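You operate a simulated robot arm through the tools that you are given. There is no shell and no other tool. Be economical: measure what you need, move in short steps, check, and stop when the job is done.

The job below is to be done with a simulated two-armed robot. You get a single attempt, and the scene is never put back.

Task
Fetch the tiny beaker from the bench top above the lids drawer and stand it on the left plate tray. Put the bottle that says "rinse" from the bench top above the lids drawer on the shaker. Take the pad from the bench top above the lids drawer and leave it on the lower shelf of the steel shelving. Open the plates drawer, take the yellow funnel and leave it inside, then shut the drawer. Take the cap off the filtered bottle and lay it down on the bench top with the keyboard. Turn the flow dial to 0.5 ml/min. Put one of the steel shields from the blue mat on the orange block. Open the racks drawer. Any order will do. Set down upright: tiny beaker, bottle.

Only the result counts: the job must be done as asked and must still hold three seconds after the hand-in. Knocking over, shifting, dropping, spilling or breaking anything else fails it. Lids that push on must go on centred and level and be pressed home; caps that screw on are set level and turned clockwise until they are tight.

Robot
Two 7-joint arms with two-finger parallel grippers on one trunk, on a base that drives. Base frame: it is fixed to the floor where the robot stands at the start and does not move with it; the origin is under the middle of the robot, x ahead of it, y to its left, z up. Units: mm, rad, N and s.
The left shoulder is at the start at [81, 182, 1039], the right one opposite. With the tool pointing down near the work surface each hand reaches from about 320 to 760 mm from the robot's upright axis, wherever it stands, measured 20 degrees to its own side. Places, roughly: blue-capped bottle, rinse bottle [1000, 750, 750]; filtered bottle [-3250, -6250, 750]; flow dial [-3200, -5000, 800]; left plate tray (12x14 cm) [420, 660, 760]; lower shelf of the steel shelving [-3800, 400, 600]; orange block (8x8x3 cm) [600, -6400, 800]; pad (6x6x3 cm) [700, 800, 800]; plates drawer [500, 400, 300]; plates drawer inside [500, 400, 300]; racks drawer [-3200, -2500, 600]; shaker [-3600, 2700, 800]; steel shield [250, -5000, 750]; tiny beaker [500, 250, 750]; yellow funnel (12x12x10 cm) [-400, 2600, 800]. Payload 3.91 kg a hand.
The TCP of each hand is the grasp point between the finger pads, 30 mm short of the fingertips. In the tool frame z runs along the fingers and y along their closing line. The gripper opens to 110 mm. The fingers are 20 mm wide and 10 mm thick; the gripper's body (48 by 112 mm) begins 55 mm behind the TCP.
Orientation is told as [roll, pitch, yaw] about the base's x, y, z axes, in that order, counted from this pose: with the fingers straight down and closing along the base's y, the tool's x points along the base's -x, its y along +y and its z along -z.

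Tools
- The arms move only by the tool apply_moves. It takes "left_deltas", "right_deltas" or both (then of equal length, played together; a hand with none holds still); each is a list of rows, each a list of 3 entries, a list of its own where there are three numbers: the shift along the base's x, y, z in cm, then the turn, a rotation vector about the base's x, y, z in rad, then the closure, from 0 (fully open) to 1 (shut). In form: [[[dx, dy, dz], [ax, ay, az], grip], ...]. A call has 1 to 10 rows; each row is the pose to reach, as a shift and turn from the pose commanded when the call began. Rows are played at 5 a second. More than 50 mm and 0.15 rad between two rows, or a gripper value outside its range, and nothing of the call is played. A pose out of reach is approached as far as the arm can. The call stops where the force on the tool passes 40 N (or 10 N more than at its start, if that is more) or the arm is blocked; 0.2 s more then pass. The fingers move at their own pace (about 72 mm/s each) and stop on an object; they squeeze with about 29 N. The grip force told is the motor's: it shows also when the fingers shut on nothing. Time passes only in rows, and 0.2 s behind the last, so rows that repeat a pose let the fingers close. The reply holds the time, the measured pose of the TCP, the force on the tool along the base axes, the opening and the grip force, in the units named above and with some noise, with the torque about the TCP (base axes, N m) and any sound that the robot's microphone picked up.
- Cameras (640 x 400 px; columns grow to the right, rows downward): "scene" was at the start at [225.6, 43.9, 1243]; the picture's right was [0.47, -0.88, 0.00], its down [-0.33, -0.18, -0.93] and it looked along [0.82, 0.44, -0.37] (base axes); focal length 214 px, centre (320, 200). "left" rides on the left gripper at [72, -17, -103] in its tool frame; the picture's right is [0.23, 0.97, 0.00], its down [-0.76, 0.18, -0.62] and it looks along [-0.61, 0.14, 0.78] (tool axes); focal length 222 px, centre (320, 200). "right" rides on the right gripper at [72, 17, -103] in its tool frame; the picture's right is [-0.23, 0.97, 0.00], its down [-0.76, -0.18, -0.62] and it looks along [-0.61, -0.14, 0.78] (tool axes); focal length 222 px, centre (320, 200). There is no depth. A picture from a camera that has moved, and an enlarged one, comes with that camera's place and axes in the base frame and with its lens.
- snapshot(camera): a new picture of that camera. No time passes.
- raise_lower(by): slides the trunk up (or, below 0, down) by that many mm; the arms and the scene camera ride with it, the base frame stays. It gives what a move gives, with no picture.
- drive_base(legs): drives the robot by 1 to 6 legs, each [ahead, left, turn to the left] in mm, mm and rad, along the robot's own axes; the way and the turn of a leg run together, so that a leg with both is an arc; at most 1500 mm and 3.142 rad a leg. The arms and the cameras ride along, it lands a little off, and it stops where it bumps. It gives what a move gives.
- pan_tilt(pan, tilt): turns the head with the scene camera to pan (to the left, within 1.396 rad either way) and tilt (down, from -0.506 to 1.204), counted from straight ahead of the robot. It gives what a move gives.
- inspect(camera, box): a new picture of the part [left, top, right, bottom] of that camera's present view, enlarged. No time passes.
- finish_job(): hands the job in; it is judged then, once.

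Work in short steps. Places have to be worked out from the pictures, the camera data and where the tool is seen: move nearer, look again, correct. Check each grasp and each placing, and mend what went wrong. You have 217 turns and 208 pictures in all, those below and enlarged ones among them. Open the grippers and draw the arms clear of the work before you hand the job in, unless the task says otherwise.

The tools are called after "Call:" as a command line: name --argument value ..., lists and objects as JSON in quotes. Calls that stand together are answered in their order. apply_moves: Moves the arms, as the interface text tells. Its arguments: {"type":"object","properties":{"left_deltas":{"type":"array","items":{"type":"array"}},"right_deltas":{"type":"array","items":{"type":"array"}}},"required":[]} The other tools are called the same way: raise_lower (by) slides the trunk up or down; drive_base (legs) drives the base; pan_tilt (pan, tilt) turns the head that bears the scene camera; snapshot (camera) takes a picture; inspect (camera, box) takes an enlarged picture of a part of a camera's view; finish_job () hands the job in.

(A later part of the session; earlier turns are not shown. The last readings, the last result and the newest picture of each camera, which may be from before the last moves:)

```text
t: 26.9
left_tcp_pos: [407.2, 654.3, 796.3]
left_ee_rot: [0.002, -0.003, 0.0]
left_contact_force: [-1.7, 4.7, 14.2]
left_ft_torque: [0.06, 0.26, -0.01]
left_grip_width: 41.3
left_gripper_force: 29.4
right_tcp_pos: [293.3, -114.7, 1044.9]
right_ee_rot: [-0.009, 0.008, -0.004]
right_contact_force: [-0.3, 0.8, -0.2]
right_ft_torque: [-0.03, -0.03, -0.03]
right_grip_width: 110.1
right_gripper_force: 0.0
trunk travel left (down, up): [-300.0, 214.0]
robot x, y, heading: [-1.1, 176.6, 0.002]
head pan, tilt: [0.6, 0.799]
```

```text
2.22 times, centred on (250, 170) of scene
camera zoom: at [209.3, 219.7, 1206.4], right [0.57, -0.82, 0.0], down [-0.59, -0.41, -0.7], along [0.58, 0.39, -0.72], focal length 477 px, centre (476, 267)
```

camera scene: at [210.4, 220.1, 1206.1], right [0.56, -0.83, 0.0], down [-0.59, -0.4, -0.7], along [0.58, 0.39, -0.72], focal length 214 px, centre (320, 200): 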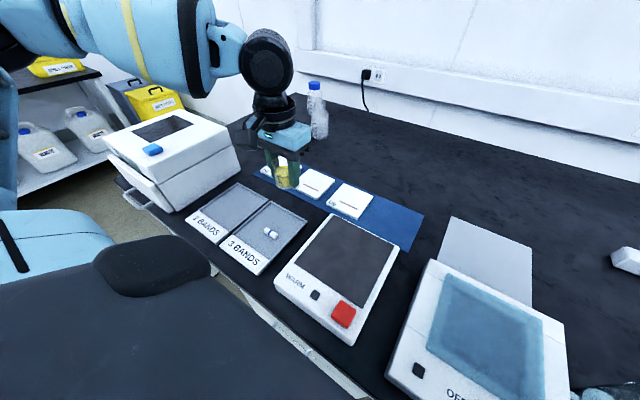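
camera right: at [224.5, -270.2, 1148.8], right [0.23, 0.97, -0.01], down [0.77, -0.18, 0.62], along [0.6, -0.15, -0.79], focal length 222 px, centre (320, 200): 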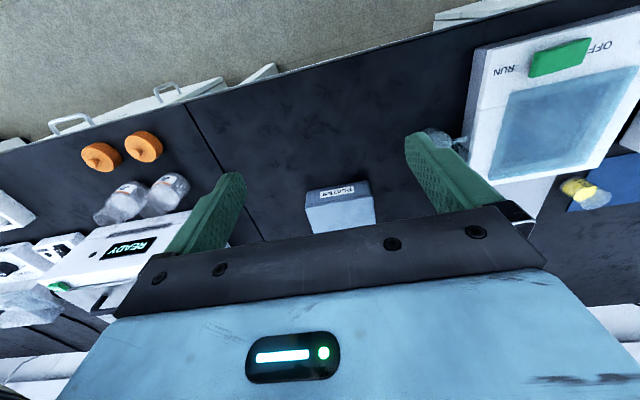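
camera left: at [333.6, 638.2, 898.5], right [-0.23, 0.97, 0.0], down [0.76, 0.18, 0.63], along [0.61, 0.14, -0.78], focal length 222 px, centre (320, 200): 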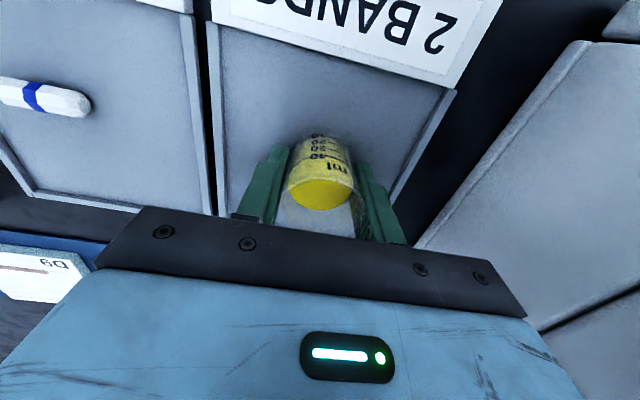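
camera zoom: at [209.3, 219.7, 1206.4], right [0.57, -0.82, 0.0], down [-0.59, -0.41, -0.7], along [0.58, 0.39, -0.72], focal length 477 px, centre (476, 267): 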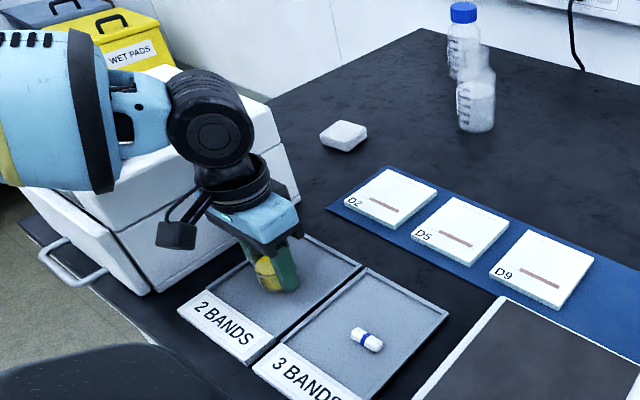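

Row 8 was just over 50 mm. I repeat with smaller steps; the picture also shows two bottles, one capped behind and one open in front.

Call:
apply_moves --left_deltas '[[[0, 0, 0.1], [0, 0, 0], 0.55], [[0, 0, 0.1], [0, 0, 0], 0.4], [[0, 0, 0.1], [0, 0, 0], 0.2], [[0, 0, 0.1], [0, 0, 0], 0.2], [[0, 0, 3], [0, 0, 0], 0.2], [[0, 0, 7], [0, 0, 0], 0.2], [[0, 0, 11], [0, 0, 0], 0.2], [[2, -3, 11.5], [0, 0, 0], 0.2], [[5, -6, 12], [0, 0, 0], 0.2]]'

Call:
snapshot --camera "left"

Call:
inspect --camera "scene" --box '[170, 80, 330, 260]'

```text
t: 28.9
left_tcp_pos: [458.9, 593.3, 914.4]
left_ee_rot: [0.002, 0.001, 0.001]
left_contact_force: [0.4, 0.1, 0.3]
left_ft_torque: [0.01, 0.01, 0.0]
left_grip_width: 88.1
left_gripper_force: 0.1
right_tcp_pos: [296.4, -113.6, 1044.6]
right_ee_rot: [-0.01, 0.008, -0.004]
right_contact_force: [0.4, -0.3, 0.4]
right_ft_torque: [-0.01, 0.05, 0.0]
right_grip_width: 109.9
right_gripper_force: 0.0
trunk travel left (down, up): [-300.0, 214.0]
robot x, y, heading: [-0.9, 173.1, 0.004]
head pan, tilt: [0.6, 0.799]
```

```text
174 pictures are left
camera left: at [386.4, 576.8, 1017.1], right [-0.23, 0.97, 0.0], down [0.76, 0.18, 0.62], along [0.61, 0.14, -0.78], focal length 222 px, centre (320, 200)
```

left: 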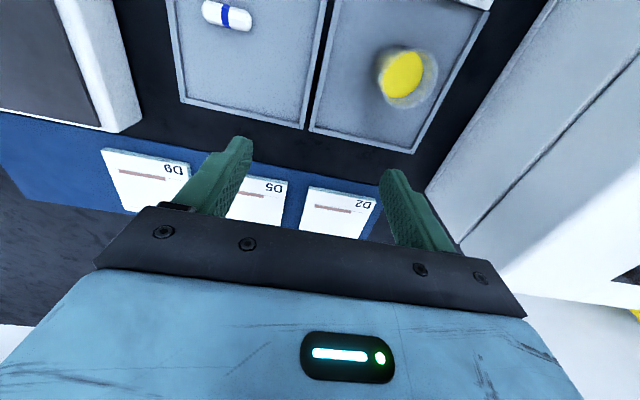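

```text
2.22 times, centred on (250, 170) of scene
camera zoom: at [211.0, 219.4, 1206.0], right [0.57, -0.82, 0.0], down [-0.59, -0.4, -0.7], along [0.57, 0.39, -0.72], focal length 477 px, centre (476, 267)
```

zoom: 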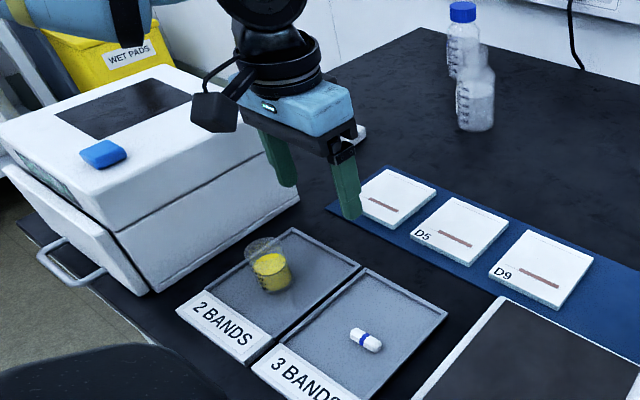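

The beaker stands upright on the tray. Next the bottles and pad: I pull the left hand back and up, drive 430 mm left and look for the "rinse" label.

Call:
apply_moves --left_deltas '[[[-3, 0, 3], [0, 0, 0], 0], [[-6, 0, 6], [0, 0, 0], 0], [[-9, 0, 9], [0, 0, 0], 0], [[-12, 0, 12], [0, 0, 0], 0]]'

Call:
drive_base --legs '[[0, 430, 0]]'

Call:
pan_tilt --pan 0.1 --tilt 0.6

Call:
snapshot --camera "scene"

Call:
snapshot --camera "left"

```text
t: 29.9
left_tcp_pos: [334.4, 594.8, 1036.1]
left_ee_rot: [0.0, 0.0, 0.0]
left_contact_force: [-0.7, 0.4, 0.2]
left_ft_torque: [-0.01, -0.01, -0.01]
left_grip_width: 110.4
left_gripper_force: 0.0
right_tcp_pos: [295.0, -114.4, 1045.4]
right_ee_rot: [-0.011, 0.005, -0.005]
right_contact_force: [-0.1, 0.1, 0.8]
right_ft_torque: [0.04, -0.04, 0.0]
right_grip_width: 110.2
right_gripper_force: 0.1
trunk travel left (down, up): [-300.0, 214.0]
robot x, y, heading: [2.1, 180.4, 0.002]
head pan, tilt: [0.6, 0.799]
```

```text
t: 34.3
left_tcp_pos: [331.8, 1036.0, 1036.0]
left_ee_rot: [0.0, -0.001, 0.004]
left_contact_force: [-0.3, 0.4, 0.1]
left_ft_torque: [-0.02, -0.02, -0.04]
left_grip_width: 109.8
left_gripper_force: 0.1
right_tcp_pos: [296.3, 326.0, 1045.1]
right_ee_rot: [-0.01, 0.005, -0.005]
right_contact_force: [0.0, 0.2, 0.7]
right_ft_torque: [-0.02, 0.02, 0.0]
right_grip_width: 109.7
right_gripper_force: 0.1
trunk travel left (down, up): [-300.0, 214.0]
robot x, y, heading: [-2.9, 615.5, 0.006]
head pan, tilt: [0.6, 0.799]
```

```text
t: 35.2
left_tcp_pos: [333.4, 1034.8, 1035.4]
left_ee_rot: [-0.001, 0.001, 0.004]
left_contact_force: [-0.5, -0.5, -0.5]
left_ft_torque: [0.0, -0.02, 0.0]
left_grip_width: 109.8
left_gripper_force: 0.1
right_tcp_pos: [295.1, 326.3, 1044.3]
right_ee_rot: [-0.011, 0.006, -0.004]
right_contact_force: [-0.7, 0.0, 0.6]
right_ft_torque: [-0.05, 0.0, 0.0]
right_grip_width: 110.0
right_gripper_force: 0.0
trunk travel left (down, up): [-300.0, 214.0]
robot x, y, heading: [1.3, 616.9, 0.01]
head pan, tilt: [0.099, 0.6]
```

```text
172 pictures are left
camera scene: at [230.9, 623.6, 1222.9], right [0.1, -0.99, 0.0], down [-0.56, -0.06, -0.82], along [0.82, 0.09, -0.57], focal length 214 px, centre (320, 200)
```

scene: 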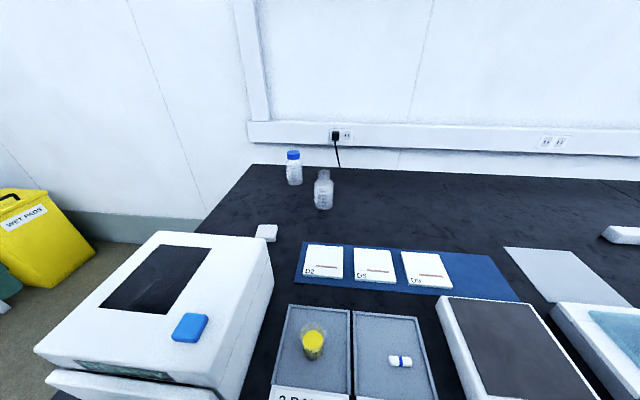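

```text
171 pictures are left
camera left: at [260.4, 1018.8, 1137.7], right [-0.23, 0.97, 0.0], down [0.76, 0.18, 0.62], along [0.61, 0.14, -0.78], focal length 222 px, centre (320, 200)
```

left: 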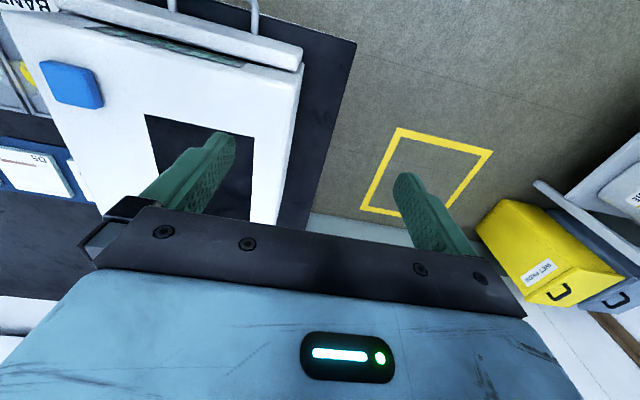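

I zoom on the two bottles to read their labels.

Call:
inspect --camera "scene" --box '[250, 140, 350, 260]'

```text
3.33 times, centred on (300, 200) of scene
camera zoom: at [230.9, 623.6, 1222.9], right [0.1, -0.99, 0.0], down [-0.56, -0.06, -0.82], along [0.82, 0.09, -0.57], focal length 715 px, centre (387, 200)
```

zoom: 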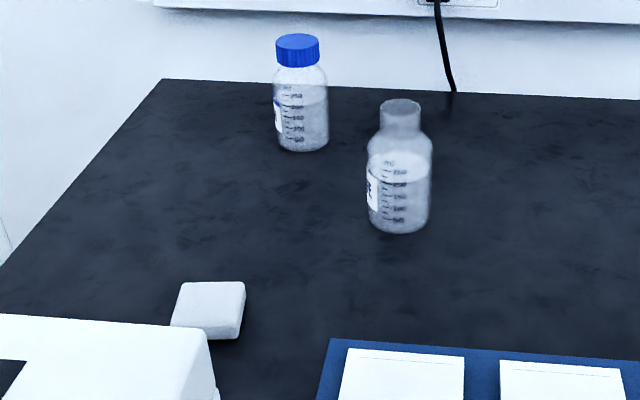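

Both labels face +y (the bench's left end), where the floor is free. I drive around to that end: left along the bench, turn right to face −y, then sideways along +x.

Call:
drive_base --legs '[[0, 800, 0], [0, 0, -1.571], [0, 770, 0]]'

Call:
pan_tilt --pan 0.0 --tilt 0.6

Call:
snapshot --camera "scene"

```text
t: 51.7
left_tcp_pos: [1058.0, 1059.2, 1039.4]
left_ee_rot: [0.008, 0.001, -1.583]
left_contact_force: [0.9, -0.4, -0.1]
left_ft_torque: [-0.01, 0.01, -0.02]
left_grip_width: 109.9
left_gripper_force: 0.0
right_tcp_pos: [351.6, 1107.4, 1043.8]
right_ee_rot: [-0.004, 0.006, -1.59]
right_contact_force: [0.5, -0.5, 1.0]
right_ft_torque: [-0.05, 0.0, -0.02]
right_grip_width: 109.7
right_gripper_force: 0.1
trunk travel left (down, up): [-300.0, 214.0]
robot x, y, heading: [649.3, 1401.0, -1.579]
head pan, tilt: [0.099, 0.6]
stopped in leg 3: the robot was blocked; the commanded pose is now the measured one
```

```text
t: 52.4
left_tcp_pos: [1058.7, 1060.1, 1036.5]
left_ee_rot: [0.006, -0.001, -1.584]
left_contact_force: [-0.2, -0.6, 0.2]
left_ft_torque: [0.01, 0.01, -0.02]
left_grip_width: 110.2
left_gripper_force: 0.1
right_tcp_pos: [349.8, 1108.3, 1042.7]
right_ee_rot: [-0.003, 0.009, -1.589]
right_contact_force: [-0.4, -0.4, -0.3]
right_ft_torque: [0.01, -0.01, 0.02]
right_grip_width: 109.7
right_gripper_force: 0.0
trunk travel left (down, up): [-300.0, 214.0]
robot x, y, heading: [652.2, 1398.0, -1.584]
head pan, tilt: [0.0, 0.6]
```

```text
169 pictures are left
camera scene: at [637.4, 1165.7, 1223.0], right [-1.0, 0.01, -0.01], down [0.01, 0.56, -0.83], along [-0.01, -0.83, -0.56], focal length 214 px, centre (320, 200)
```

scene: 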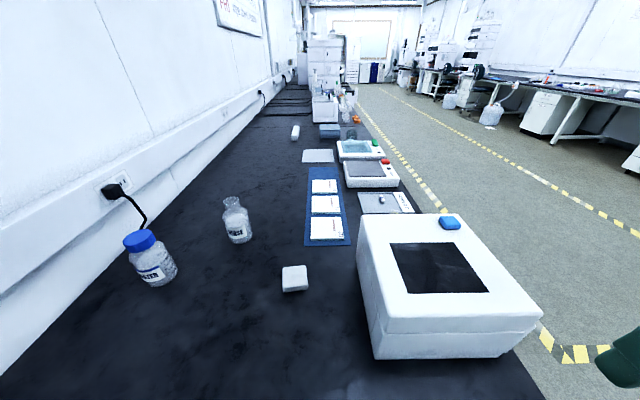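

Blocked near x 650 (the left arm is close to the wall), but the labels face me now. I zoom in.

Call:
inspect --camera "scene" --box '[110, 180, 310, 305]'

```text
3.20 times, centred on (210, 242) of scene
camera zoom: at [637.4, 1165.7, 1223.0], right [-1.0, 0.01, -0.01], down [0.01, 0.56, -0.83], along [-0.01, -0.83, -0.56], focal length 686 px, centre (672, 64)
```

zoom: 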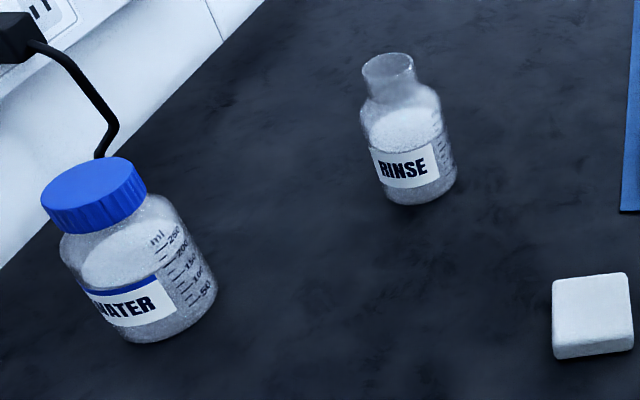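

The open bottle is RINSE, near (868,681); the pad near (690,838). I move 20 mm off the wall and 65 mm forward to get within reach.

Call:
drive_base --legs '[[0, -20, 0], [65, 0, 0]]'

```text
t: 53.8
left_tcp_pos: [1045.8, 992.8, 1035.1]
left_ee_rot: [-0.002, 0.002, -1.583]
left_contact_force: [-1.0, 0.4, 0.2]
left_ft_torque: [0.04, -0.03, 0.0]
left_grip_width: 110.1
left_gripper_force: 0.0
right_tcp_pos: [337.4, 1040.9, 1044.0]
right_ee_rot: [-0.011, 0.01, -1.591]
right_contact_force: [-0.1, 0.4, 0.4]
right_ft_torque: [0.06, 0.0, 0.01]
right_grip_width: 110.2
right_gripper_force: 0.0
trunk travel left (down, up): [-300.0, 214.0]
robot x, y, heading: [628.2, 1334.1, -1.582]
head pan, tilt: [0.0, 0.6]
```

I turn the left tool to point forward-down (40° below level) and bring it behind the bottle at about (868,833,865).

Call:
apply_moves --left_deltas '[[[-4.5, 0, 0], [-0.11, 0, 0], 0], [[-9, 0, 0], [-0.22, 0, 0], 0], [[-13.5, 0, 0], [-0.33, 0, 0], 0], [[-17.8, -1, -1], [-0.44, 0, 0], 0], [[-17.8, -4, -4], [-0.55, 0, 0], 0], [[-17.8, -7.5, -7], [-0.66, 0, 0], 0], [[-17.8, -11, -10.5], [-0.77, 0, 0], 0], [[-17.8, -14.5, -13.5], [-0.873, 0, 0], 0], [[-17.8, -16, -17], [-0.873, 0, 0], 0]]'

Call:
snapshot --camera "left"

Call:
snapshot --camera "scene"

```text
t: 55.8
left_tcp_pos: [866.3, 832.1, 864.7]
left_ee_rot: [0.01, -0.876, -1.59]
left_contact_force: [-0.8, 0.7, -0.7]
left_ft_torque: [-0.01, 0.01, -0.01]
left_grip_width: 110.1
left_gripper_force: 0.0
left hand out of reach, approached as far as the arm can: row 4, 5, 6, 7
right_tcp_pos: [337.7, 1041.0, 1044.2]
right_ee_rot: [-0.01, 0.009, -1.59]
right_contact_force: [0.6, -0.2, 0.3]
right_ft_torque: [0.02, 0.0, 0.0]
right_grip_width: 110.0
right_gripper_force: 0.1
trunk travel left (down, up): [-300.0, 214.0]
robot x, y, heading: [628.6, 1332.5, -1.586]
head pan, tilt: [0.0, 0.6]
```

```text
167 pictures are left
camera left: at [851.3, 960.0, 874.7], right [0.98, 0.14, -0.17], down [0.17, -0.01, 0.99], along [0.13, -0.99, -0.04], focal length 222 px, centre (320, 200)
```

left: 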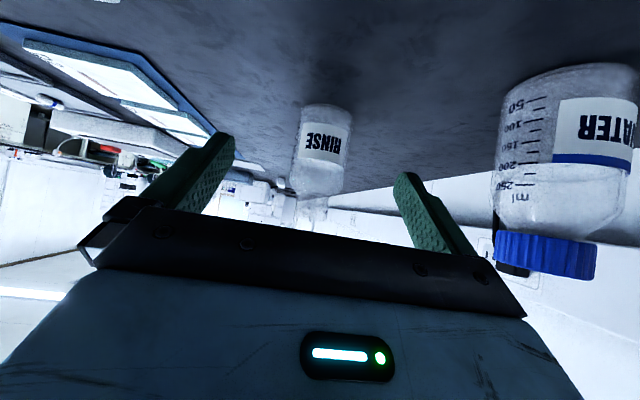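

```text
166 pictures are left
camera scene: at [625.4, 1099.6, 1222.8], right [-1.0, 0.01, 0.0], down [0.01, 0.57, -0.82], along [-0.01, -0.82, -0.57], focal length 214 px, centre (320, 200)
```

scene: 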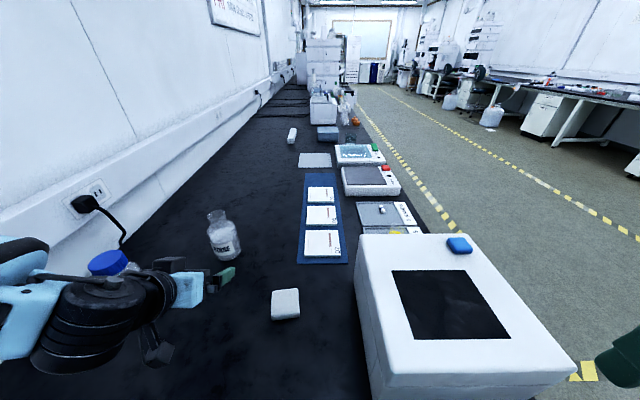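

The bottle appears at about (878,680). I bring the hand to just in front of it at (878,762,803) and look again.

Call:
apply_moves --left_deltas '[[[0.6, -2, -3], [0, 0, 0], 0], [[1.2, -4, -6.2], [0, 0, 0], 0], [[1.2, -7, -6.2], [0, 0, 0], 0]]'

Call:
snapshot --camera "left"

Call:
inspect --camera "scene" --box '[120, 180, 320, 330]'

```text
t: 56.6
left_tcp_pos: [881.4, 762.9, 802.1]
left_ee_rot: [0.013, -0.873, -1.588]
left_contact_force: [0.2, -0.2, 0.9]
left_ft_torque: [-0.02, 0.01, 0.0]
left_grip_width: 109.8
left_gripper_force: 0.0
right_tcp_pos: [336.7, 1042.0, 1043.5]
right_ee_rot: [-0.013, 0.008, -1.589]
right_contact_force: [0.8, -0.5, -0.1]
right_ft_torque: [0.0, -0.03, -0.02]
right_grip_width: 110.0
right_gripper_force: 0.1
trunk travel left (down, up): [-300.0, 214.0]
robot x, y, heading: [629.7, 1333.7, -1.585]
head pan, tilt: [0.0, 0.6]
```

```text
165 pictures are left
camera left: at [865.1, 890.3, 813.0], right [0.98, 0.14, -0.17], down [0.17, -0.01, 0.99], along [0.13, -0.99, -0.04], focal length 222 px, centre (320, 200)
```

left: 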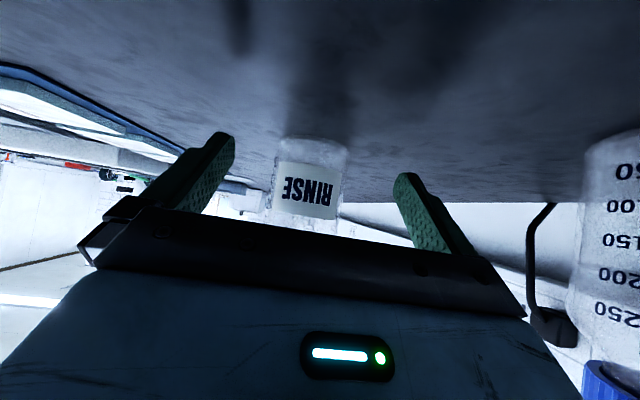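

```text
2.67 times, centred on (220, 255) of scene
camera zoom: at [625.2, 1100.1, 1222.9], right [-1.0, 0.01, 0.0], down [0.01, 0.57, -0.82], along [-0.01, -0.82, -0.57], focal length 572 px, centre (587, 53)
```

zoom: 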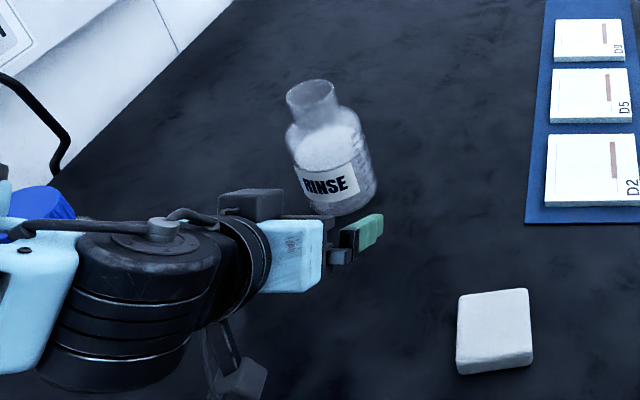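

Aligned (bottle x≈880, 74 mm wide). I advance 69 mm with open fingers.

Call:
apply_moves --left_deltas '[[[0, -2, 0], [0, 0, 0], 0], [[0, -4, 0], [0, 0, 0], 0], [[0, -5.5, 0], [0, 0, 0], 0], [[0, -6.9, 0], [0, 0, 0], 0]]'

Call:
snapshot --camera "left"

Call:
inspect --camera "scene" --box '[120, 180, 320, 330]'

```text
t: 57.6
left_tcp_pos: [879.0, 694.1, 802.2]
left_ee_rot: [0.013, -0.872, -1.59]
left_contact_force: [-0.8, -0.2, 0.5]
left_ft_torque: [0.0, 0.04, -0.03]
left_grip_width: 110.0
left_gripper_force: 0.1
right_tcp_pos: [337.8, 1043.1, 1044.7]
right_ee_rot: [-0.011, 0.008, -1.59]
right_contact_force: [-0.5, 0.3, -0.2]
right_ft_torque: [0.01, 0.02, -0.01]
right_grip_width: 109.8
right_gripper_force: 0.1
trunk travel left (down, up): [-300.0, 214.0]
robot x, y, heading: [634.5, 1336.1, -1.579]
head pan, tilt: [0.0, 0.6]
```

```text
163 pictures are left
camera left: at [863.7, 821.0, 813.3], right [0.98, 0.14, -0.17], down [0.17, -0.01, 0.99], along [0.13, -0.99, -0.04], focal length 222 px, centre (320, 200)
```

left: 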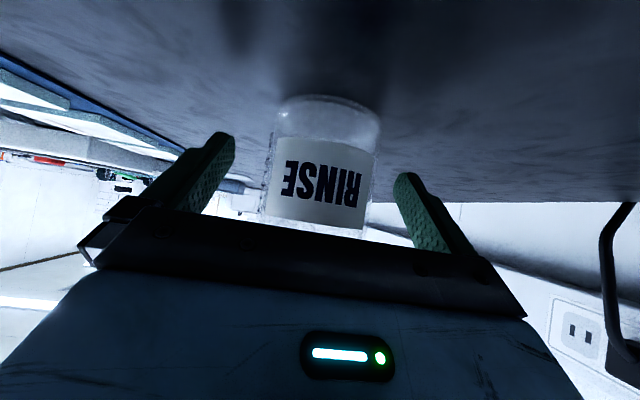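

```text
2.67 times, centred on (220, 255) of scene
camera zoom: at [625.4, 1100.3, 1222.9], right [-1.0, 0.01, 0.0], down [0.01, 0.57, -0.82], along [-0.01, -0.82, -0.57], focal length 572 px, centre (587, 53)
```

zoom: 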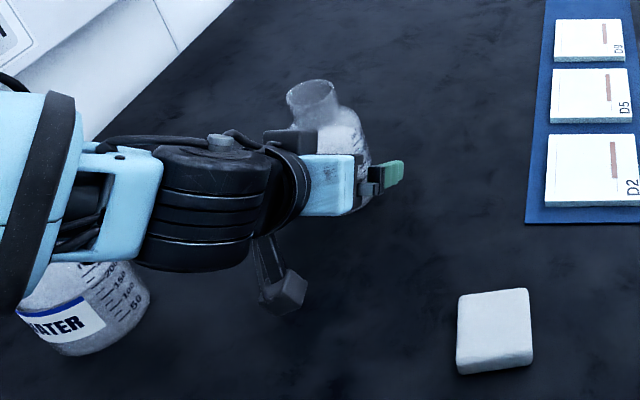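

The bottle lies between the fingers. I close the left hand.

Call:
apply_moves --left_deltas '[[[0.2, 0, 0], [0, 0, 0], 0.3], [[0.2, 0, 0], [0, 0, 0], 0.6], [[0.2, 0, 0], [0, 0, 0], 1], [[0.2, 0, 0], [0, 0, 0], 1], [[0.2, 0, 0], [0, 0, 0], 1]]'

Call:
snapshot --camera "left"

```text
t: 58.8
left_tcp_pos: [880.5, 695.1, 803.1]
left_ee_rot: [0.013, -0.872, -1.59]
left_contact_force: [-1.1, -0.4, 1.3]
left_ft_torque: [0.01, 0.22, -0.01]
left_grip_width: 69.2
left_gripper_force: 29.0
right_tcp_pos: [337.3, 1041.6, 1044.7]
right_ee_rot: [-0.01, 0.006, -1.591]
right_contact_force: [0.7, 0.1, 0.2]
right_ft_torque: [0.0, 0.0, 0.03]
right_grip_width: 109.9
right_gripper_force: 0.2
trunk travel left (down, up): [-300.0, 214.0]
robot x, y, heading: [629.9, 1335.0, -1.585]
head pan, tilt: [0.0, 0.6]
```

```text
161 pictures are left
camera left: at [865.6, 821.3, 813.4], right [0.98, 0.14, -0.17], down [0.17, -0.01, 0.99], along [0.13, -0.99, -0.04], focal length 222 px, centre (320, 200)
```

left: 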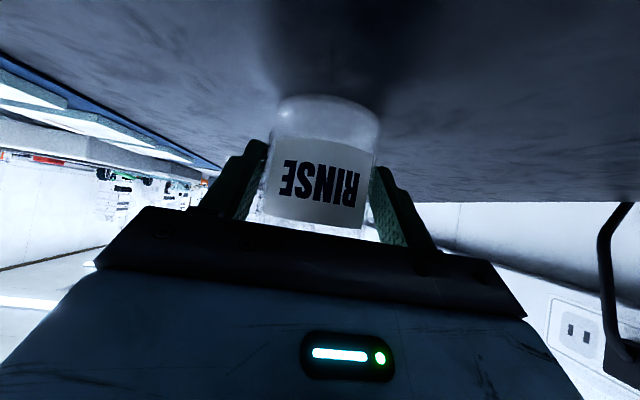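

Gripped at 69 mm. I lift straight up with the trunk (150 mm), which also keeps the arm clear of the WATER bottle.

Call:
raise_lower --by 150

Call:
snapshot --camera "left"

Call:
snapshot --camera "scene"

```text
t: 60.6
left_tcp_pos: [882.1, 694.7, 951.1]
left_ee_rot: [0.012, -0.871, -1.592]
left_contact_force: [0.6, -0.3, -4.4]
left_ft_torque: [0.1, 0.01, 0.0]
left_grip_width: 68.9
left_gripper_force: 29.3
right_tcp_pos: [337.5, 1040.9, 1193.7]
right_ee_rot: [-0.011, 0.01, -1.59]
right_contact_force: [-0.2, -0.1, 1.5]
right_ft_torque: [0.02, -0.03, 0.01]
right_grip_width: 109.9
right_gripper_force: 0.0
trunk travel left (down, up): [-450.0, 64.0]
robot x, y, heading: [632.1, 1333.1, -1.585]
head pan, tilt: [0.0, 0.6]
```

```text
160 pictures are left
camera left: at [866.0, 821.5, 961.5], right [0.98, 0.14, -0.17], down [0.17, -0.02, 0.99], along [0.13, -0.99, -0.04], focal length 222 px, centre (320, 200)
```

left: 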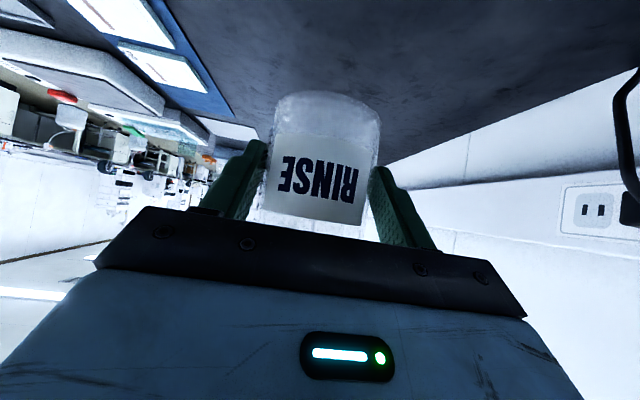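

```text
159 pictures are left
camera scene: at [626.5, 1160.7, 1387.8], right [-1.0, 0.01, 0.0], down [0.01, 0.57, -0.82], along [-0.01, -0.82, -0.57], focal length 214 px, centre (320, 200)
```

scene: 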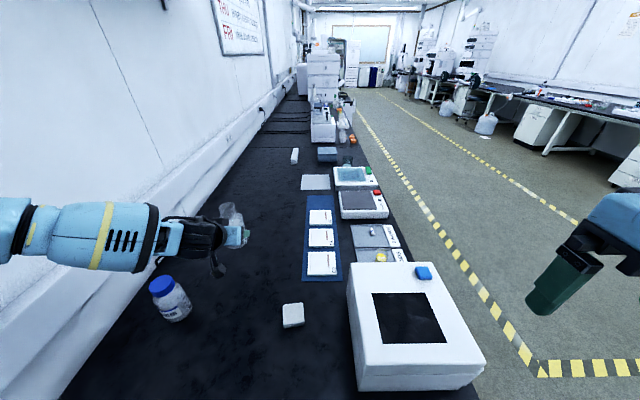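

The bottle is held upright and still. Now the pad with the right hand: I lower it to z≈1040 and bring it over to about (690,838).

Call:
apply_moves --right_deltas '[[[0, 0, -4.9], [0, 0, 0], 0], [[0, 0, -9.8], [0, 0, 0], 0], [[2, 0, -14], [0, 0, 0], 0], [[6, -2, -15], [0, 0, 0], 0], [[10.5, -4, -15], [0, 0, 0], 0], [[15, -6, -15], [0, 0, 0], 0], [[19.5, -8, -15], [0, 0, 0], 0], [[24, -10, -16], [0, 0, 0], 0], [[28, -12, -18], [0, 0, 0], 0], [[31, -14, -21], [0, 0, 0], 0]]'

Call:
apply_moves --right_deltas '[[[2, -3, -3], [0, 0, 0], 0], [[4.3, -6, -5], [0, 0, 0], 0]]'

Call:
snapshot --camera "right"

Call:
snapshot --camera "scene"

```text
refused: row 8 steps farther than a row can; nothing moved
```

```text
t: 61.2
left_tcp_pos: [882.4, 693.1, 951.4]
left_ee_rot: [0.012, -0.87, -1.588]
left_contact_force: [0.2, -0.4, -3.5]
left_ft_torque: [0.05, 0.0, 0.01]
left_grip_width: 68.8
left_gripper_force: 29.4
right_tcp_pos: [379.6, 980.9, 1142.8]
right_ee_rot: [-0.01, 0.006, -1.588]
right_contact_force: [0.6, -0.7, 0.4]
right_ft_torque: [0.0, 0.06, -0.02]
right_grip_width: 110.2
right_gripper_force: 0.1
trunk travel left (down, up): [-450.0, 64.0]
robot x, y, heading: [628.7, 1333.9, -1.581]
head pan, tilt: [0.0, 0.6]
```

```text
158 pictures are left
camera right: at [399.8, 1052.2, 1248.2], right [0.97, -0.25, -0.01], down [-0.19, -0.76, 0.62], along [-0.16, -0.6, -0.78], focal length 222 px, centre (320, 200)
```

right: 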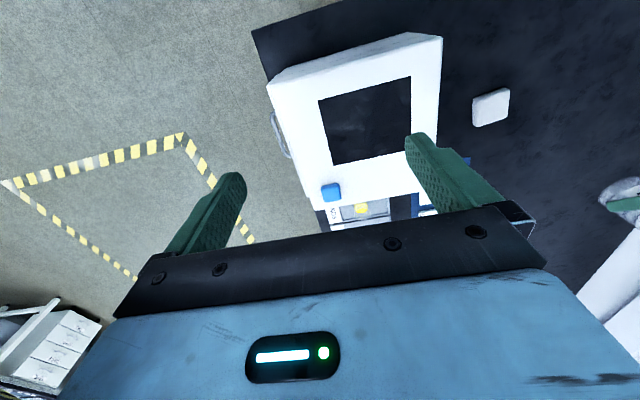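

```text
157 pictures are left
camera scene: at [627.0, 1160.3, 1387.9], right [-1.0, 0.01, 0.0], down [0.01, 0.57, -0.82], along [-0.01, -0.82, -0.57], focal length 214 px, centre (320, 200)
```

scene: 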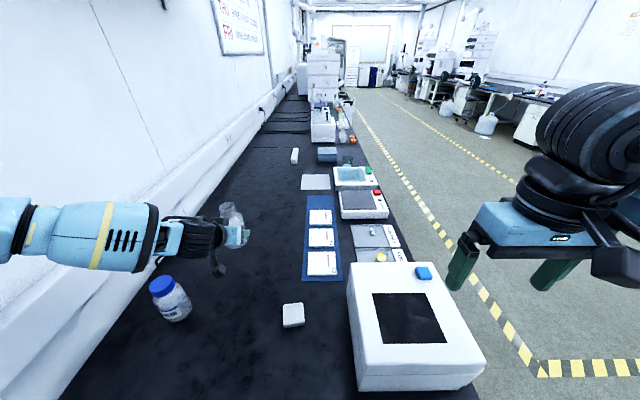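

The first call was refused for one step; the hand is at (380,981,1143). I continue with safe step sizes.

Call:
apply_moves --right_deltas '[[[0, 0, -4.5], [0, 0, 0], 0], [[2, 0, -8.5], [0, 0, 0], 0], [[6, -1, -10], [0, 0, 0], 0], [[10, -3, -10], [0, 0, 0], 0], [[14, -5, -10], [0, 0, 0], 0], [[18, -7, -10], [0, 0, 0], 0], [[22, -9, -11], [0, 0, 0], 0], [[26, -11, -12], [0, 0, 0], 0], [[29, -13, -14.5], [0, 0, 0], 0], [[31, -14.3, -18], [0, 0, 0], 0]]'

Call:
snapshot --camera "right"

Call:
snapshot --camera "scene"

```text
t: 63.4
left_tcp_pos: [882.1, 694.3, 953.0]
left_ee_rot: [0.011, -0.87, -1.589]
left_contact_force: [0.0, 0.5, -4.6]
left_ft_torque: [0.08, 0.01, 0.02]
left_grip_width: 69.2
left_gripper_force: 29.1
right_tcp_pos: [692.1, 837.7, 964.0]
right_ee_rot: [-0.01, 0.008, -1.59]
right_contact_force: [0.1, 0.9, 0.7]
right_ft_torque: [-0.02, 0.01, 0.0]
right_grip_width: 109.9
right_gripper_force: 0.0
trunk travel left (down, up): [-450.0, 64.0]
robot x, y, heading: [633.4, 1330.4, -1.587]
head pan, tilt: [0.0, 0.6]
```

```text
156 pictures are left
camera right: at [711.8, 908.1, 1068.5], right [0.97, -0.25, -0.01], down [-0.19, -0.76, 0.62], along [-0.16, -0.6, -0.78], focal length 222 px, centre (320, 200)
```

right: 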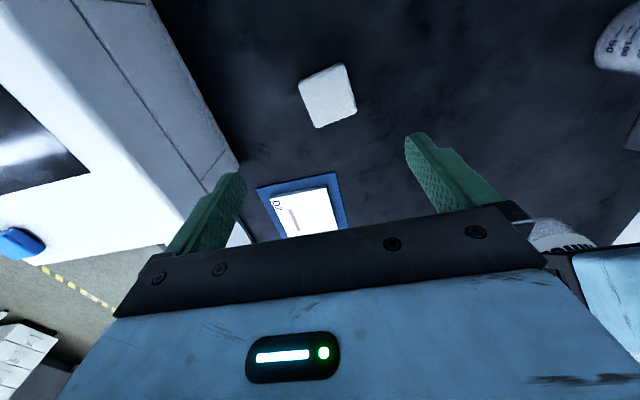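

```text
155 pictures are left
camera scene: at [627.0, 1160.7, 1387.9], right [-1.0, 0.01, 0.0], down [0.01, 0.57, -0.82], along [-0.01, -0.82, -0.57], focal length 214 px, centre (320, 200)
```

scene: 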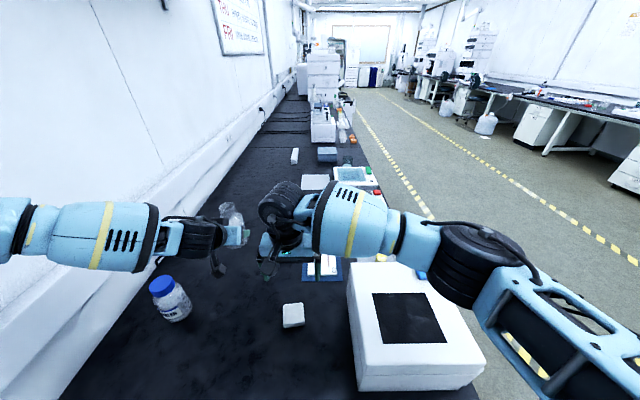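

The pad is at about (702,843), its sides nearly square to the tool. I go down over it.

Call:
apply_moves --right_deltas '[[[0.5, 0.3, -4.5], [0, 0, 0], 0], [[1, 0.6, -9], [0, 0, 0], 0], [[1, 0.6, -13.5], [0, 0, 0], 0]]'

Call:
snapshot --camera "right"

```text
t: 64.2
left_tcp_pos: [881.3, 695.7, 951.2]
left_ee_rot: [0.013, -0.873, -1.589]
left_contact_force: [0.3, 0.3, -3.0]
left_ft_torque: [0.06, 0.01, -0.01]
left_grip_width: 69.1
left_gripper_force: 28.7
right_tcp_pos: [699.7, 845.6, 829.9]
right_ee_rot: [-0.009, 0.007, -1.59]
right_contact_force: [0.0, -1.5, 0.1]
right_ft_torque: [0.0, -0.02, 0.01]
right_grip_width: 109.9
right_gripper_force: 0.0
trunk travel left (down, up): [-450.0, 64.0]
robot x, y, heading: [628.4, 1332.8, -1.586]
head pan, tilt: [0.0, 0.6]
```

```text
154 pictures are left
camera right: at [720.4, 916.5, 933.9], right [0.97, -0.25, -0.01], down [-0.19, -0.76, 0.62], along [-0.16, -0.6, -0.78], focal length 222 px, centre (320, 200)
```

right: 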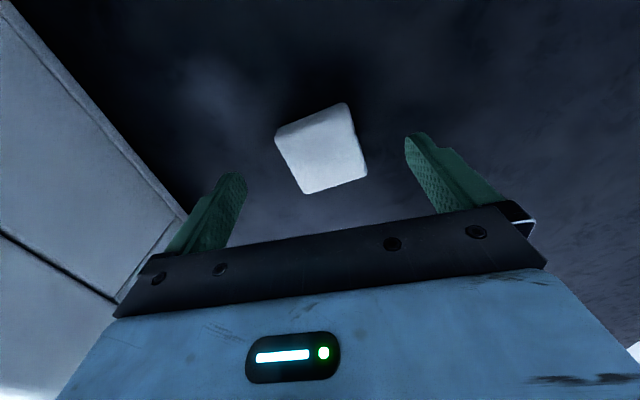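

Centred. I lower to z≈783 and close on the pad.

Call:
apply_moves --right_deltas '[[[0.2, -0.2, -2.5], [0, 0, 0], 0], [[0.2, -0.2, -4.5], [0, 0, 0], 0], [[0.2, -0.2, -4.5], [0, 0, 0], 0.4], [[0.2, -0.2, -4.5], [0, 0, 0], 0.8], [[0.2, -0.2, -4.5], [0, 0, 0], 1], [[0.2, -0.2, -4.5], [0, 0, 0], 1]]'

Call:
apply_moves --right_deltas '[[[0, 0, 2], [0, 0, 0], 1], [[0, 0, 6], [0, 0, 0], 1], [[0, 0, 10.5], [0, 0, 0], 1], [[0, 0, 15], [0, 0, 0], 1]]'

Call:
snapshot --camera "right"

```text
t: 65.6
left_tcp_pos: [881.4, 694.7, 952.5]
left_ee_rot: [0.011, -0.872, -1.591]
left_contact_force: [0.4, -0.3, -4.8]
left_ft_torque: [0.02, 0.0, -0.03]
left_grip_width: 68.8
left_gripper_force: 28.9
right_tcp_pos: [702.4, 843.0, 785.6]
right_ee_rot: [-0.009, 0.006, -1.59]
right_contact_force: [2.4, 0.2, 5.1]
right_ft_torque: [-0.01, -0.26, 0.06]
right_grip_width: 60.4
right_gripper_force: 28.6
trunk travel left (down, up): [-450.0, 64.0]
robot x, y, heading: [629.3, 1334.8, -1.581]
head pan, tilt: [0.0, 0.6]
```

```text
t: 66.6
left_tcp_pos: [882.4, 695.0, 953.3]
left_ee_rot: [0.012, -0.872, -1.59]
left_contact_force: [0.6, 0.4, -5.1]
left_ft_torque: [0.04, 0.0, 0.0]
left_grip_width: 69.1
left_gripper_force: 29.1
right_tcp_pos: [703.2, 843.2, 935.9]
right_ee_rot: [-0.011, 0.005, -1.59]
right_contact_force: [0.0, -0.3, 0.4]
right_ft_torque: [-0.01, -0.01, 0.03]
right_grip_width: 60.4
right_gripper_force: 29.1
trunk travel left (down, up): [-450.0, 64.0]
robot x, y, heading: [630.7, 1334.0, -1.586]
head pan, tilt: [0.0, 0.6]
```

```text
153 pictures are left
camera right: at [723.0, 913.9, 1039.4], right [0.97, -0.25, -0.01], down [-0.19, -0.76, 0.62], along [-0.16, -0.6, -0.78], focal length 222 px, centre (320, 200)
```

right: 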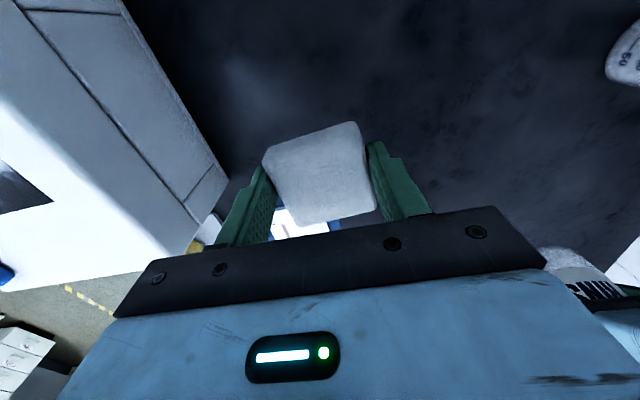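

The pad is held (60 mm). I back away 450 mm from the bench end, turn to face −x and look at the way.

Call:
drive_base --legs '[[-450, 0, 0], [0, 0, -1.571]]'

Call:
pan_tilt --pan 0.0 --tilt 0.35

Call:
snapshot --camera "scene"

```text
t: 73.0
left_tcp_pos: [5.7, 1511.9, 952.6]
left_ee_rot: [0.012, -0.872, -3.127]
left_contact_force: [-0.6, 0.8, -4.2]
left_ft_torque: [0.0, -0.08, 0.0]
left_grip_width: 69.0
left_gripper_force: 28.8
right_tcp_pos: [147.3, 1695.3, 934.8]
right_ee_rot: [-0.011, 0.008, -3.127]
right_contact_force: [-0.2, -0.6, -0.3]
right_ft_torque: [0.0, 0.01, -0.03]
right_grip_width: 59.1
right_gripper_force: 28.9
trunk travel left (down, up): [-450.0, 64.0]
robot x, y, heading: [636.6, 1781.9, -3.119]
head pan, tilt: [0.0, 0.6]
```

```text
t: 73.8
left_tcp_pos: [6.7, 1512.0, 952.6]
left_ee_rot: [0.012, -0.871, -3.129]
left_contact_force: [-0.7, 0.0, -3.5]
left_ft_torque: [-0.02, -0.06, -0.01]
left_grip_width: 69.0
left_gripper_force: 28.5
right_tcp_pos: [147.8, 1695.4, 935.0]
right_ee_rot: [-0.009, 0.006, -3.127]
right_contact_force: [0.0, -0.4, -0.4]
right_ft_torque: [-0.02, -0.01, -0.03]
right_grip_width: 59.2
right_gripper_force: 28.6
trunk travel left (down, up): [-450.0, 64.0]
robot x, y, heading: [637.0, 1786.3, -3.12]
head pan, tilt: [0.0, 0.351]
```

```text
152 pictures are left
camera scene: at [457.5, 1780.8, 1410.7], right [-0.02, 1.0, 0.0], down [0.34, 0.01, -0.94], along [-0.94, -0.02, -0.34], focal length 214 px, centre (320, 200)
```

scene: 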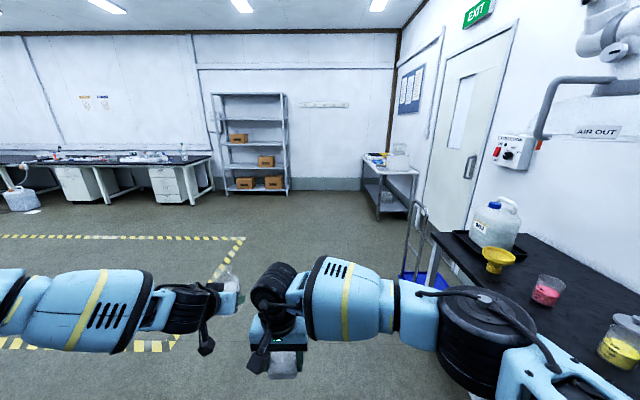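

The floor is free; the steel shelving is ahead-left, a metal cart (shaker) and the bench with the funnel on the right. I drive toward the shelving.

Call:
drive_base --legs '[[1500, 500, 0], [1300, 600, 0]]'

Call:
snapshot --camera "scene"

```text
refused: leg 1 is longer than a leg can be; nothing moved
```

```text
151 pictures are left
camera scene: at [457.5, 1780.8, 1410.7], right [-0.02, 1.0, 0.0], down [0.34, 0.01, -0.94], along [-0.94, -0.02, -0.34], focal length 214 px, centre (320, 200)
```

scene: 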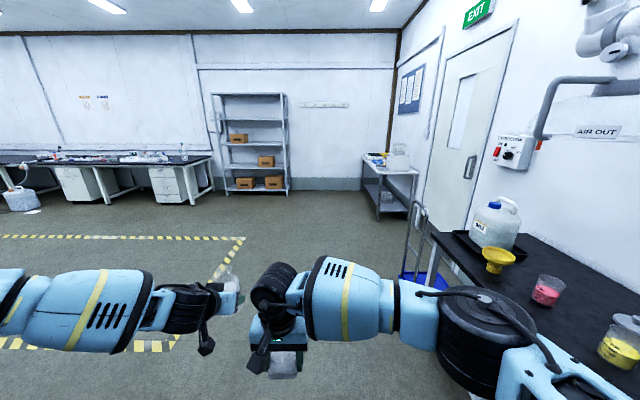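

The leg was longer than 1500 mm in total; I split it.

Call:
drive_base --legs '[[1400, 500, 0], [1400, 500, 0]]'

Call:
snapshot --camera "scene"

```text
t: 88.3
left_tcp_pos: [-2798.9, 426.9, 953.2]
left_ee_rot: [0.011, -0.872, -3.119]
left_contact_force: [1.1, 0.0, -4.3]
left_ft_torque: [-0.03, -0.08, 0.0]
left_grip_width: 68.8
left_gripper_force: 28.7
right_tcp_pos: [-2658.6, 611.1, 935.0]
right_ee_rot: [-0.01, 0.006, -3.12]
right_contact_force: [0.1, -0.4, -0.4]
right_ft_torque: [-0.02, -0.02, -0.02]
right_grip_width: 58.6
right_gripper_force: 29.3
trunk travel left (down, up): [-450.0, 64.0]
robot x, y, heading: [-2171.0, 702.2, -3.114]
head pan, tilt: [0.0, 0.351]
```

```text
150 pictures are left
camera scene: at [-2349.2, 698.8, 1410.8], right [-0.03, 1.0, 0.0], down [0.34, 0.01, -0.94], along [-0.94, -0.03, -0.34], focal length 214 px, centre (320, 200)
```

scene: 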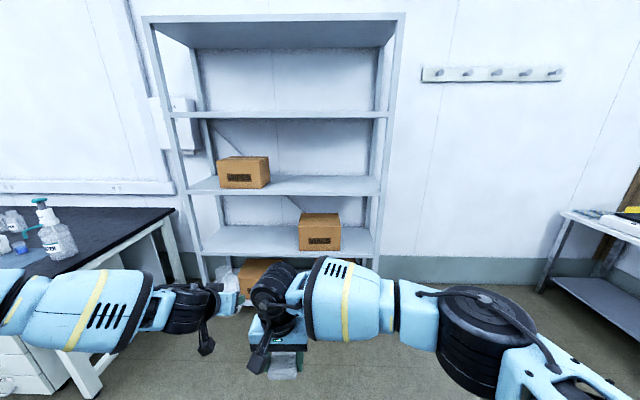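

The lower shelf (with the box on its right part) is at about z 580, front edge near x −3600. Before going in I pull the left hand with the bottle back by 220 mm.

Call:
apply_moves --left_deltas '[[[4.5, 0, 0], [0, 0, 0], 1], [[9, 0, 0], [0, 0, 0], 1], [[13.5, 0, 0], [0, 0, 0], 1], [[18, 0, 0], [0, 0, 0], 1], [[22, 0, 0], [0, 0, 0], 1]]'

Call:
raise_lower --by -250

Call:
drive_base --legs '[[500, 640, 0]]'

Call:
pan_tilt --pan 0.0 --tilt 0.5

Call:
snapshot --camera "scene"

Call:
snapshot --camera "right"

```text
t: 89.5
left_tcp_pos: [-2582.3, 426.3, 951.7]
left_ee_rot: [0.012, -0.876, -3.12]
left_contact_force: [0.9, 0.4, -3.8]
left_ft_torque: [0.02, -0.05, -0.02]
left_grip_width: 68.7
left_gripper_force: 28.8
left hand out of reach, approached as far as the arm can: row 5
right_tcp_pos: [-2658.0, 611.4, 934.9]
right_ee_rot: [-0.011, 0.007, -3.12]
right_contact_force: [0.7, -0.1, -0.4]
right_ft_torque: [-0.02, 0.0, -0.02]
right_grip_width: 58.5
right_gripper_force: 28.7
trunk travel left (down, up): [-450.0, 64.0]
robot x, y, heading: [-2172.5, 703.2, -3.11]
head pan, tilt: [0.0, 0.351]
```

```text
t: 92.1
left_tcp_pos: [-2546.4, 426.5, 598.6]
left_ee_rot: [0.011, -0.567, -3.12]
left_contact_force: [0.2, 0.0, -4.0]
left_ft_torque: [0.02, -0.08, -0.01]
left_grip_width: 68.9
left_gripper_force: 29.2
right_tcp_pos: [-2658.9, 611.4, 685.6]
right_ee_rot: [-0.01, 0.007, -3.12]
right_contact_force: [0.1, -0.3, 0.0]
right_ft_torque: [0.0, -0.01, 0.0]
right_grip_width: 58.6
right_gripper_force: 28.7
trunk travel left (down, up): [-200.0, 314.0]
robot x, y, heading: [-2173.7, 706.9, -3.113]
head pan, tilt: [0.0, 0.351]
```

```text
t: 98.1
left_tcp_pos: [-3022.8, -228.2, 597.3]
left_ee_rot: [0.01, -0.568, -3.111]
left_contact_force: [0.2, -0.2, -3.4]
left_ft_torque: [-0.02, -0.07, 0.0]
left_grip_width: 68.7
left_gripper_force: 28.7
right_tcp_pos: [-3134.5, -44.8, 684.1]
right_ee_rot: [-0.01, 0.008, -3.113]
right_contact_force: [-0.1, -0.1, 0.5]
right_ft_torque: [0.01, 0.03, 0.03]
right_grip_width: 58.7
right_gripper_force: 29.0
trunk travel left (down, up): [-200.0, 314.0]
robot x, y, heading: [-2646.8, 54.9, -3.108]
head pan, tilt: [0.0, 0.351]
```

```text
t: 98.8
left_tcp_pos: [-3021.8, -227.6, 598.0]
left_ee_rot: [0.01, -0.566, -3.112]
left_contact_force: [-0.3, 0.5, -4.1]
left_ft_torque: [-0.01, -0.08, 0.02]
left_grip_width: 68.7
left_gripper_force: 28.5
right_tcp_pos: [-3135.3, -43.1, 685.1]
right_ee_rot: [-0.01, 0.008, -3.113]
right_contact_force: [0.6, 0.1, 0.0]
right_ft_torque: [0.01, 0.03, -0.02]
right_grip_width: 58.5
right_gripper_force: 29.0
trunk travel left (down, up): [-200.0, 314.0]
robot x, y, heading: [-2650.2, 51.8, -3.113]
head pan, tilt: [0.0, 0.499]
```

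```text
149 pictures are left
camera scene: at [-2916.6, 42.3, 1127.2], right [-0.04, 1.0, 0.0], down [0.48, 0.02, -0.88], along [-0.88, -0.03, -0.48], focal length 214 px, centre (320, 200)
```

scene: 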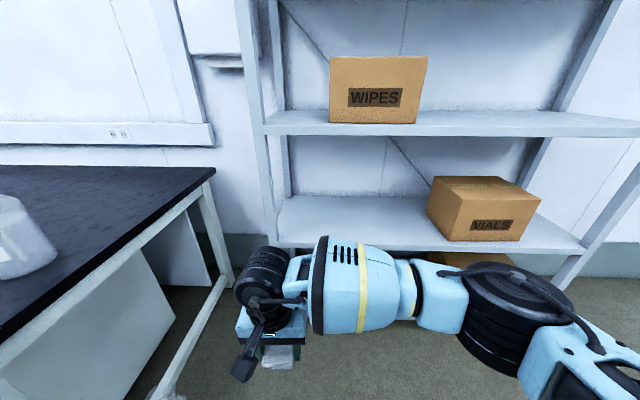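

```text
148 pictures are left
camera right: at [-3062.5, -60.9, 789.0], right [-0.2, -0.98, -0.01], down [-0.77, 0.15, 0.62], along [-0.61, 0.13, -0.79], focal length 222 px, centre (320, 200)
```

right: 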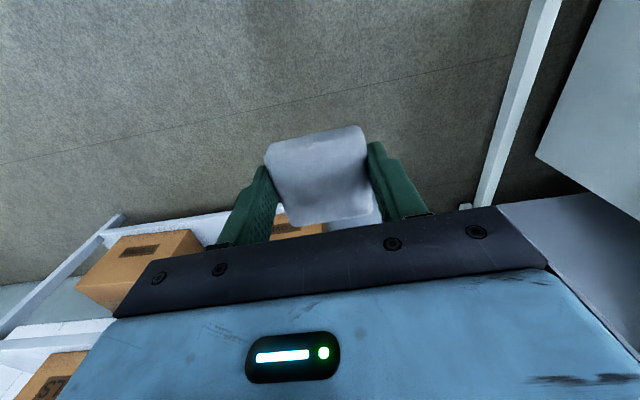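

The lowering tilted the left tool by 0.3 rad (it was at its reach limit). I look at the bottle and straighten it: turn +0.31 about y, moving a little out and up.

Call:
apply_moves --left_deltas '[[[-2, 0, 2], [0, 0.1, 0], 1], [[-4, 0, 4], [0, 0.2, 0], 1], [[-6, 0, 6], [0, 0.31, 0], 1]]'

Call:
snapshot --camera "left"

```text
t: 99.6
left_tcp_pos: [-3084.7, -229.3, 656.7]
left_ee_rot: [-0.007, -0.878, -3.102]
left_contact_force: [0.1, 0.2, -4.7]
left_ft_torque: [0.07, -0.07, 0.01]
left_grip_width: 68.4
left_gripper_force: 28.8
left hand out of reach, approached as far as the arm can: row 2, 3
right_tcp_pos: [-3135.2, -45.3, 684.3]
right_ee_rot: [-0.009, 0.007, -3.114]
right_contact_force: [0.9, 0.4, -0.8]
right_ft_torque: [0.01, -0.01, 0.03]
right_grip_width: 58.5
right_gripper_force: 29.2
trunk travel left (down, up): [-200.0, 314.0]
robot x, y, heading: [-2647.5, 51.3, -3.106]
head pan, tilt: [0.0, 0.499]
```

```text
147 pictures are left
camera left: at [-2959.9, -206.0, 666.7], right [0.18, -0.97, -0.18], down [0.0, -0.18, 0.98], along [-0.98, -0.18, -0.03], focal length 222 px, centre (320, 200)
```

left: 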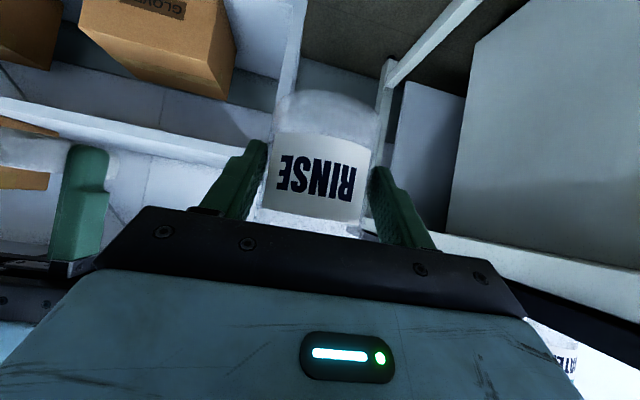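

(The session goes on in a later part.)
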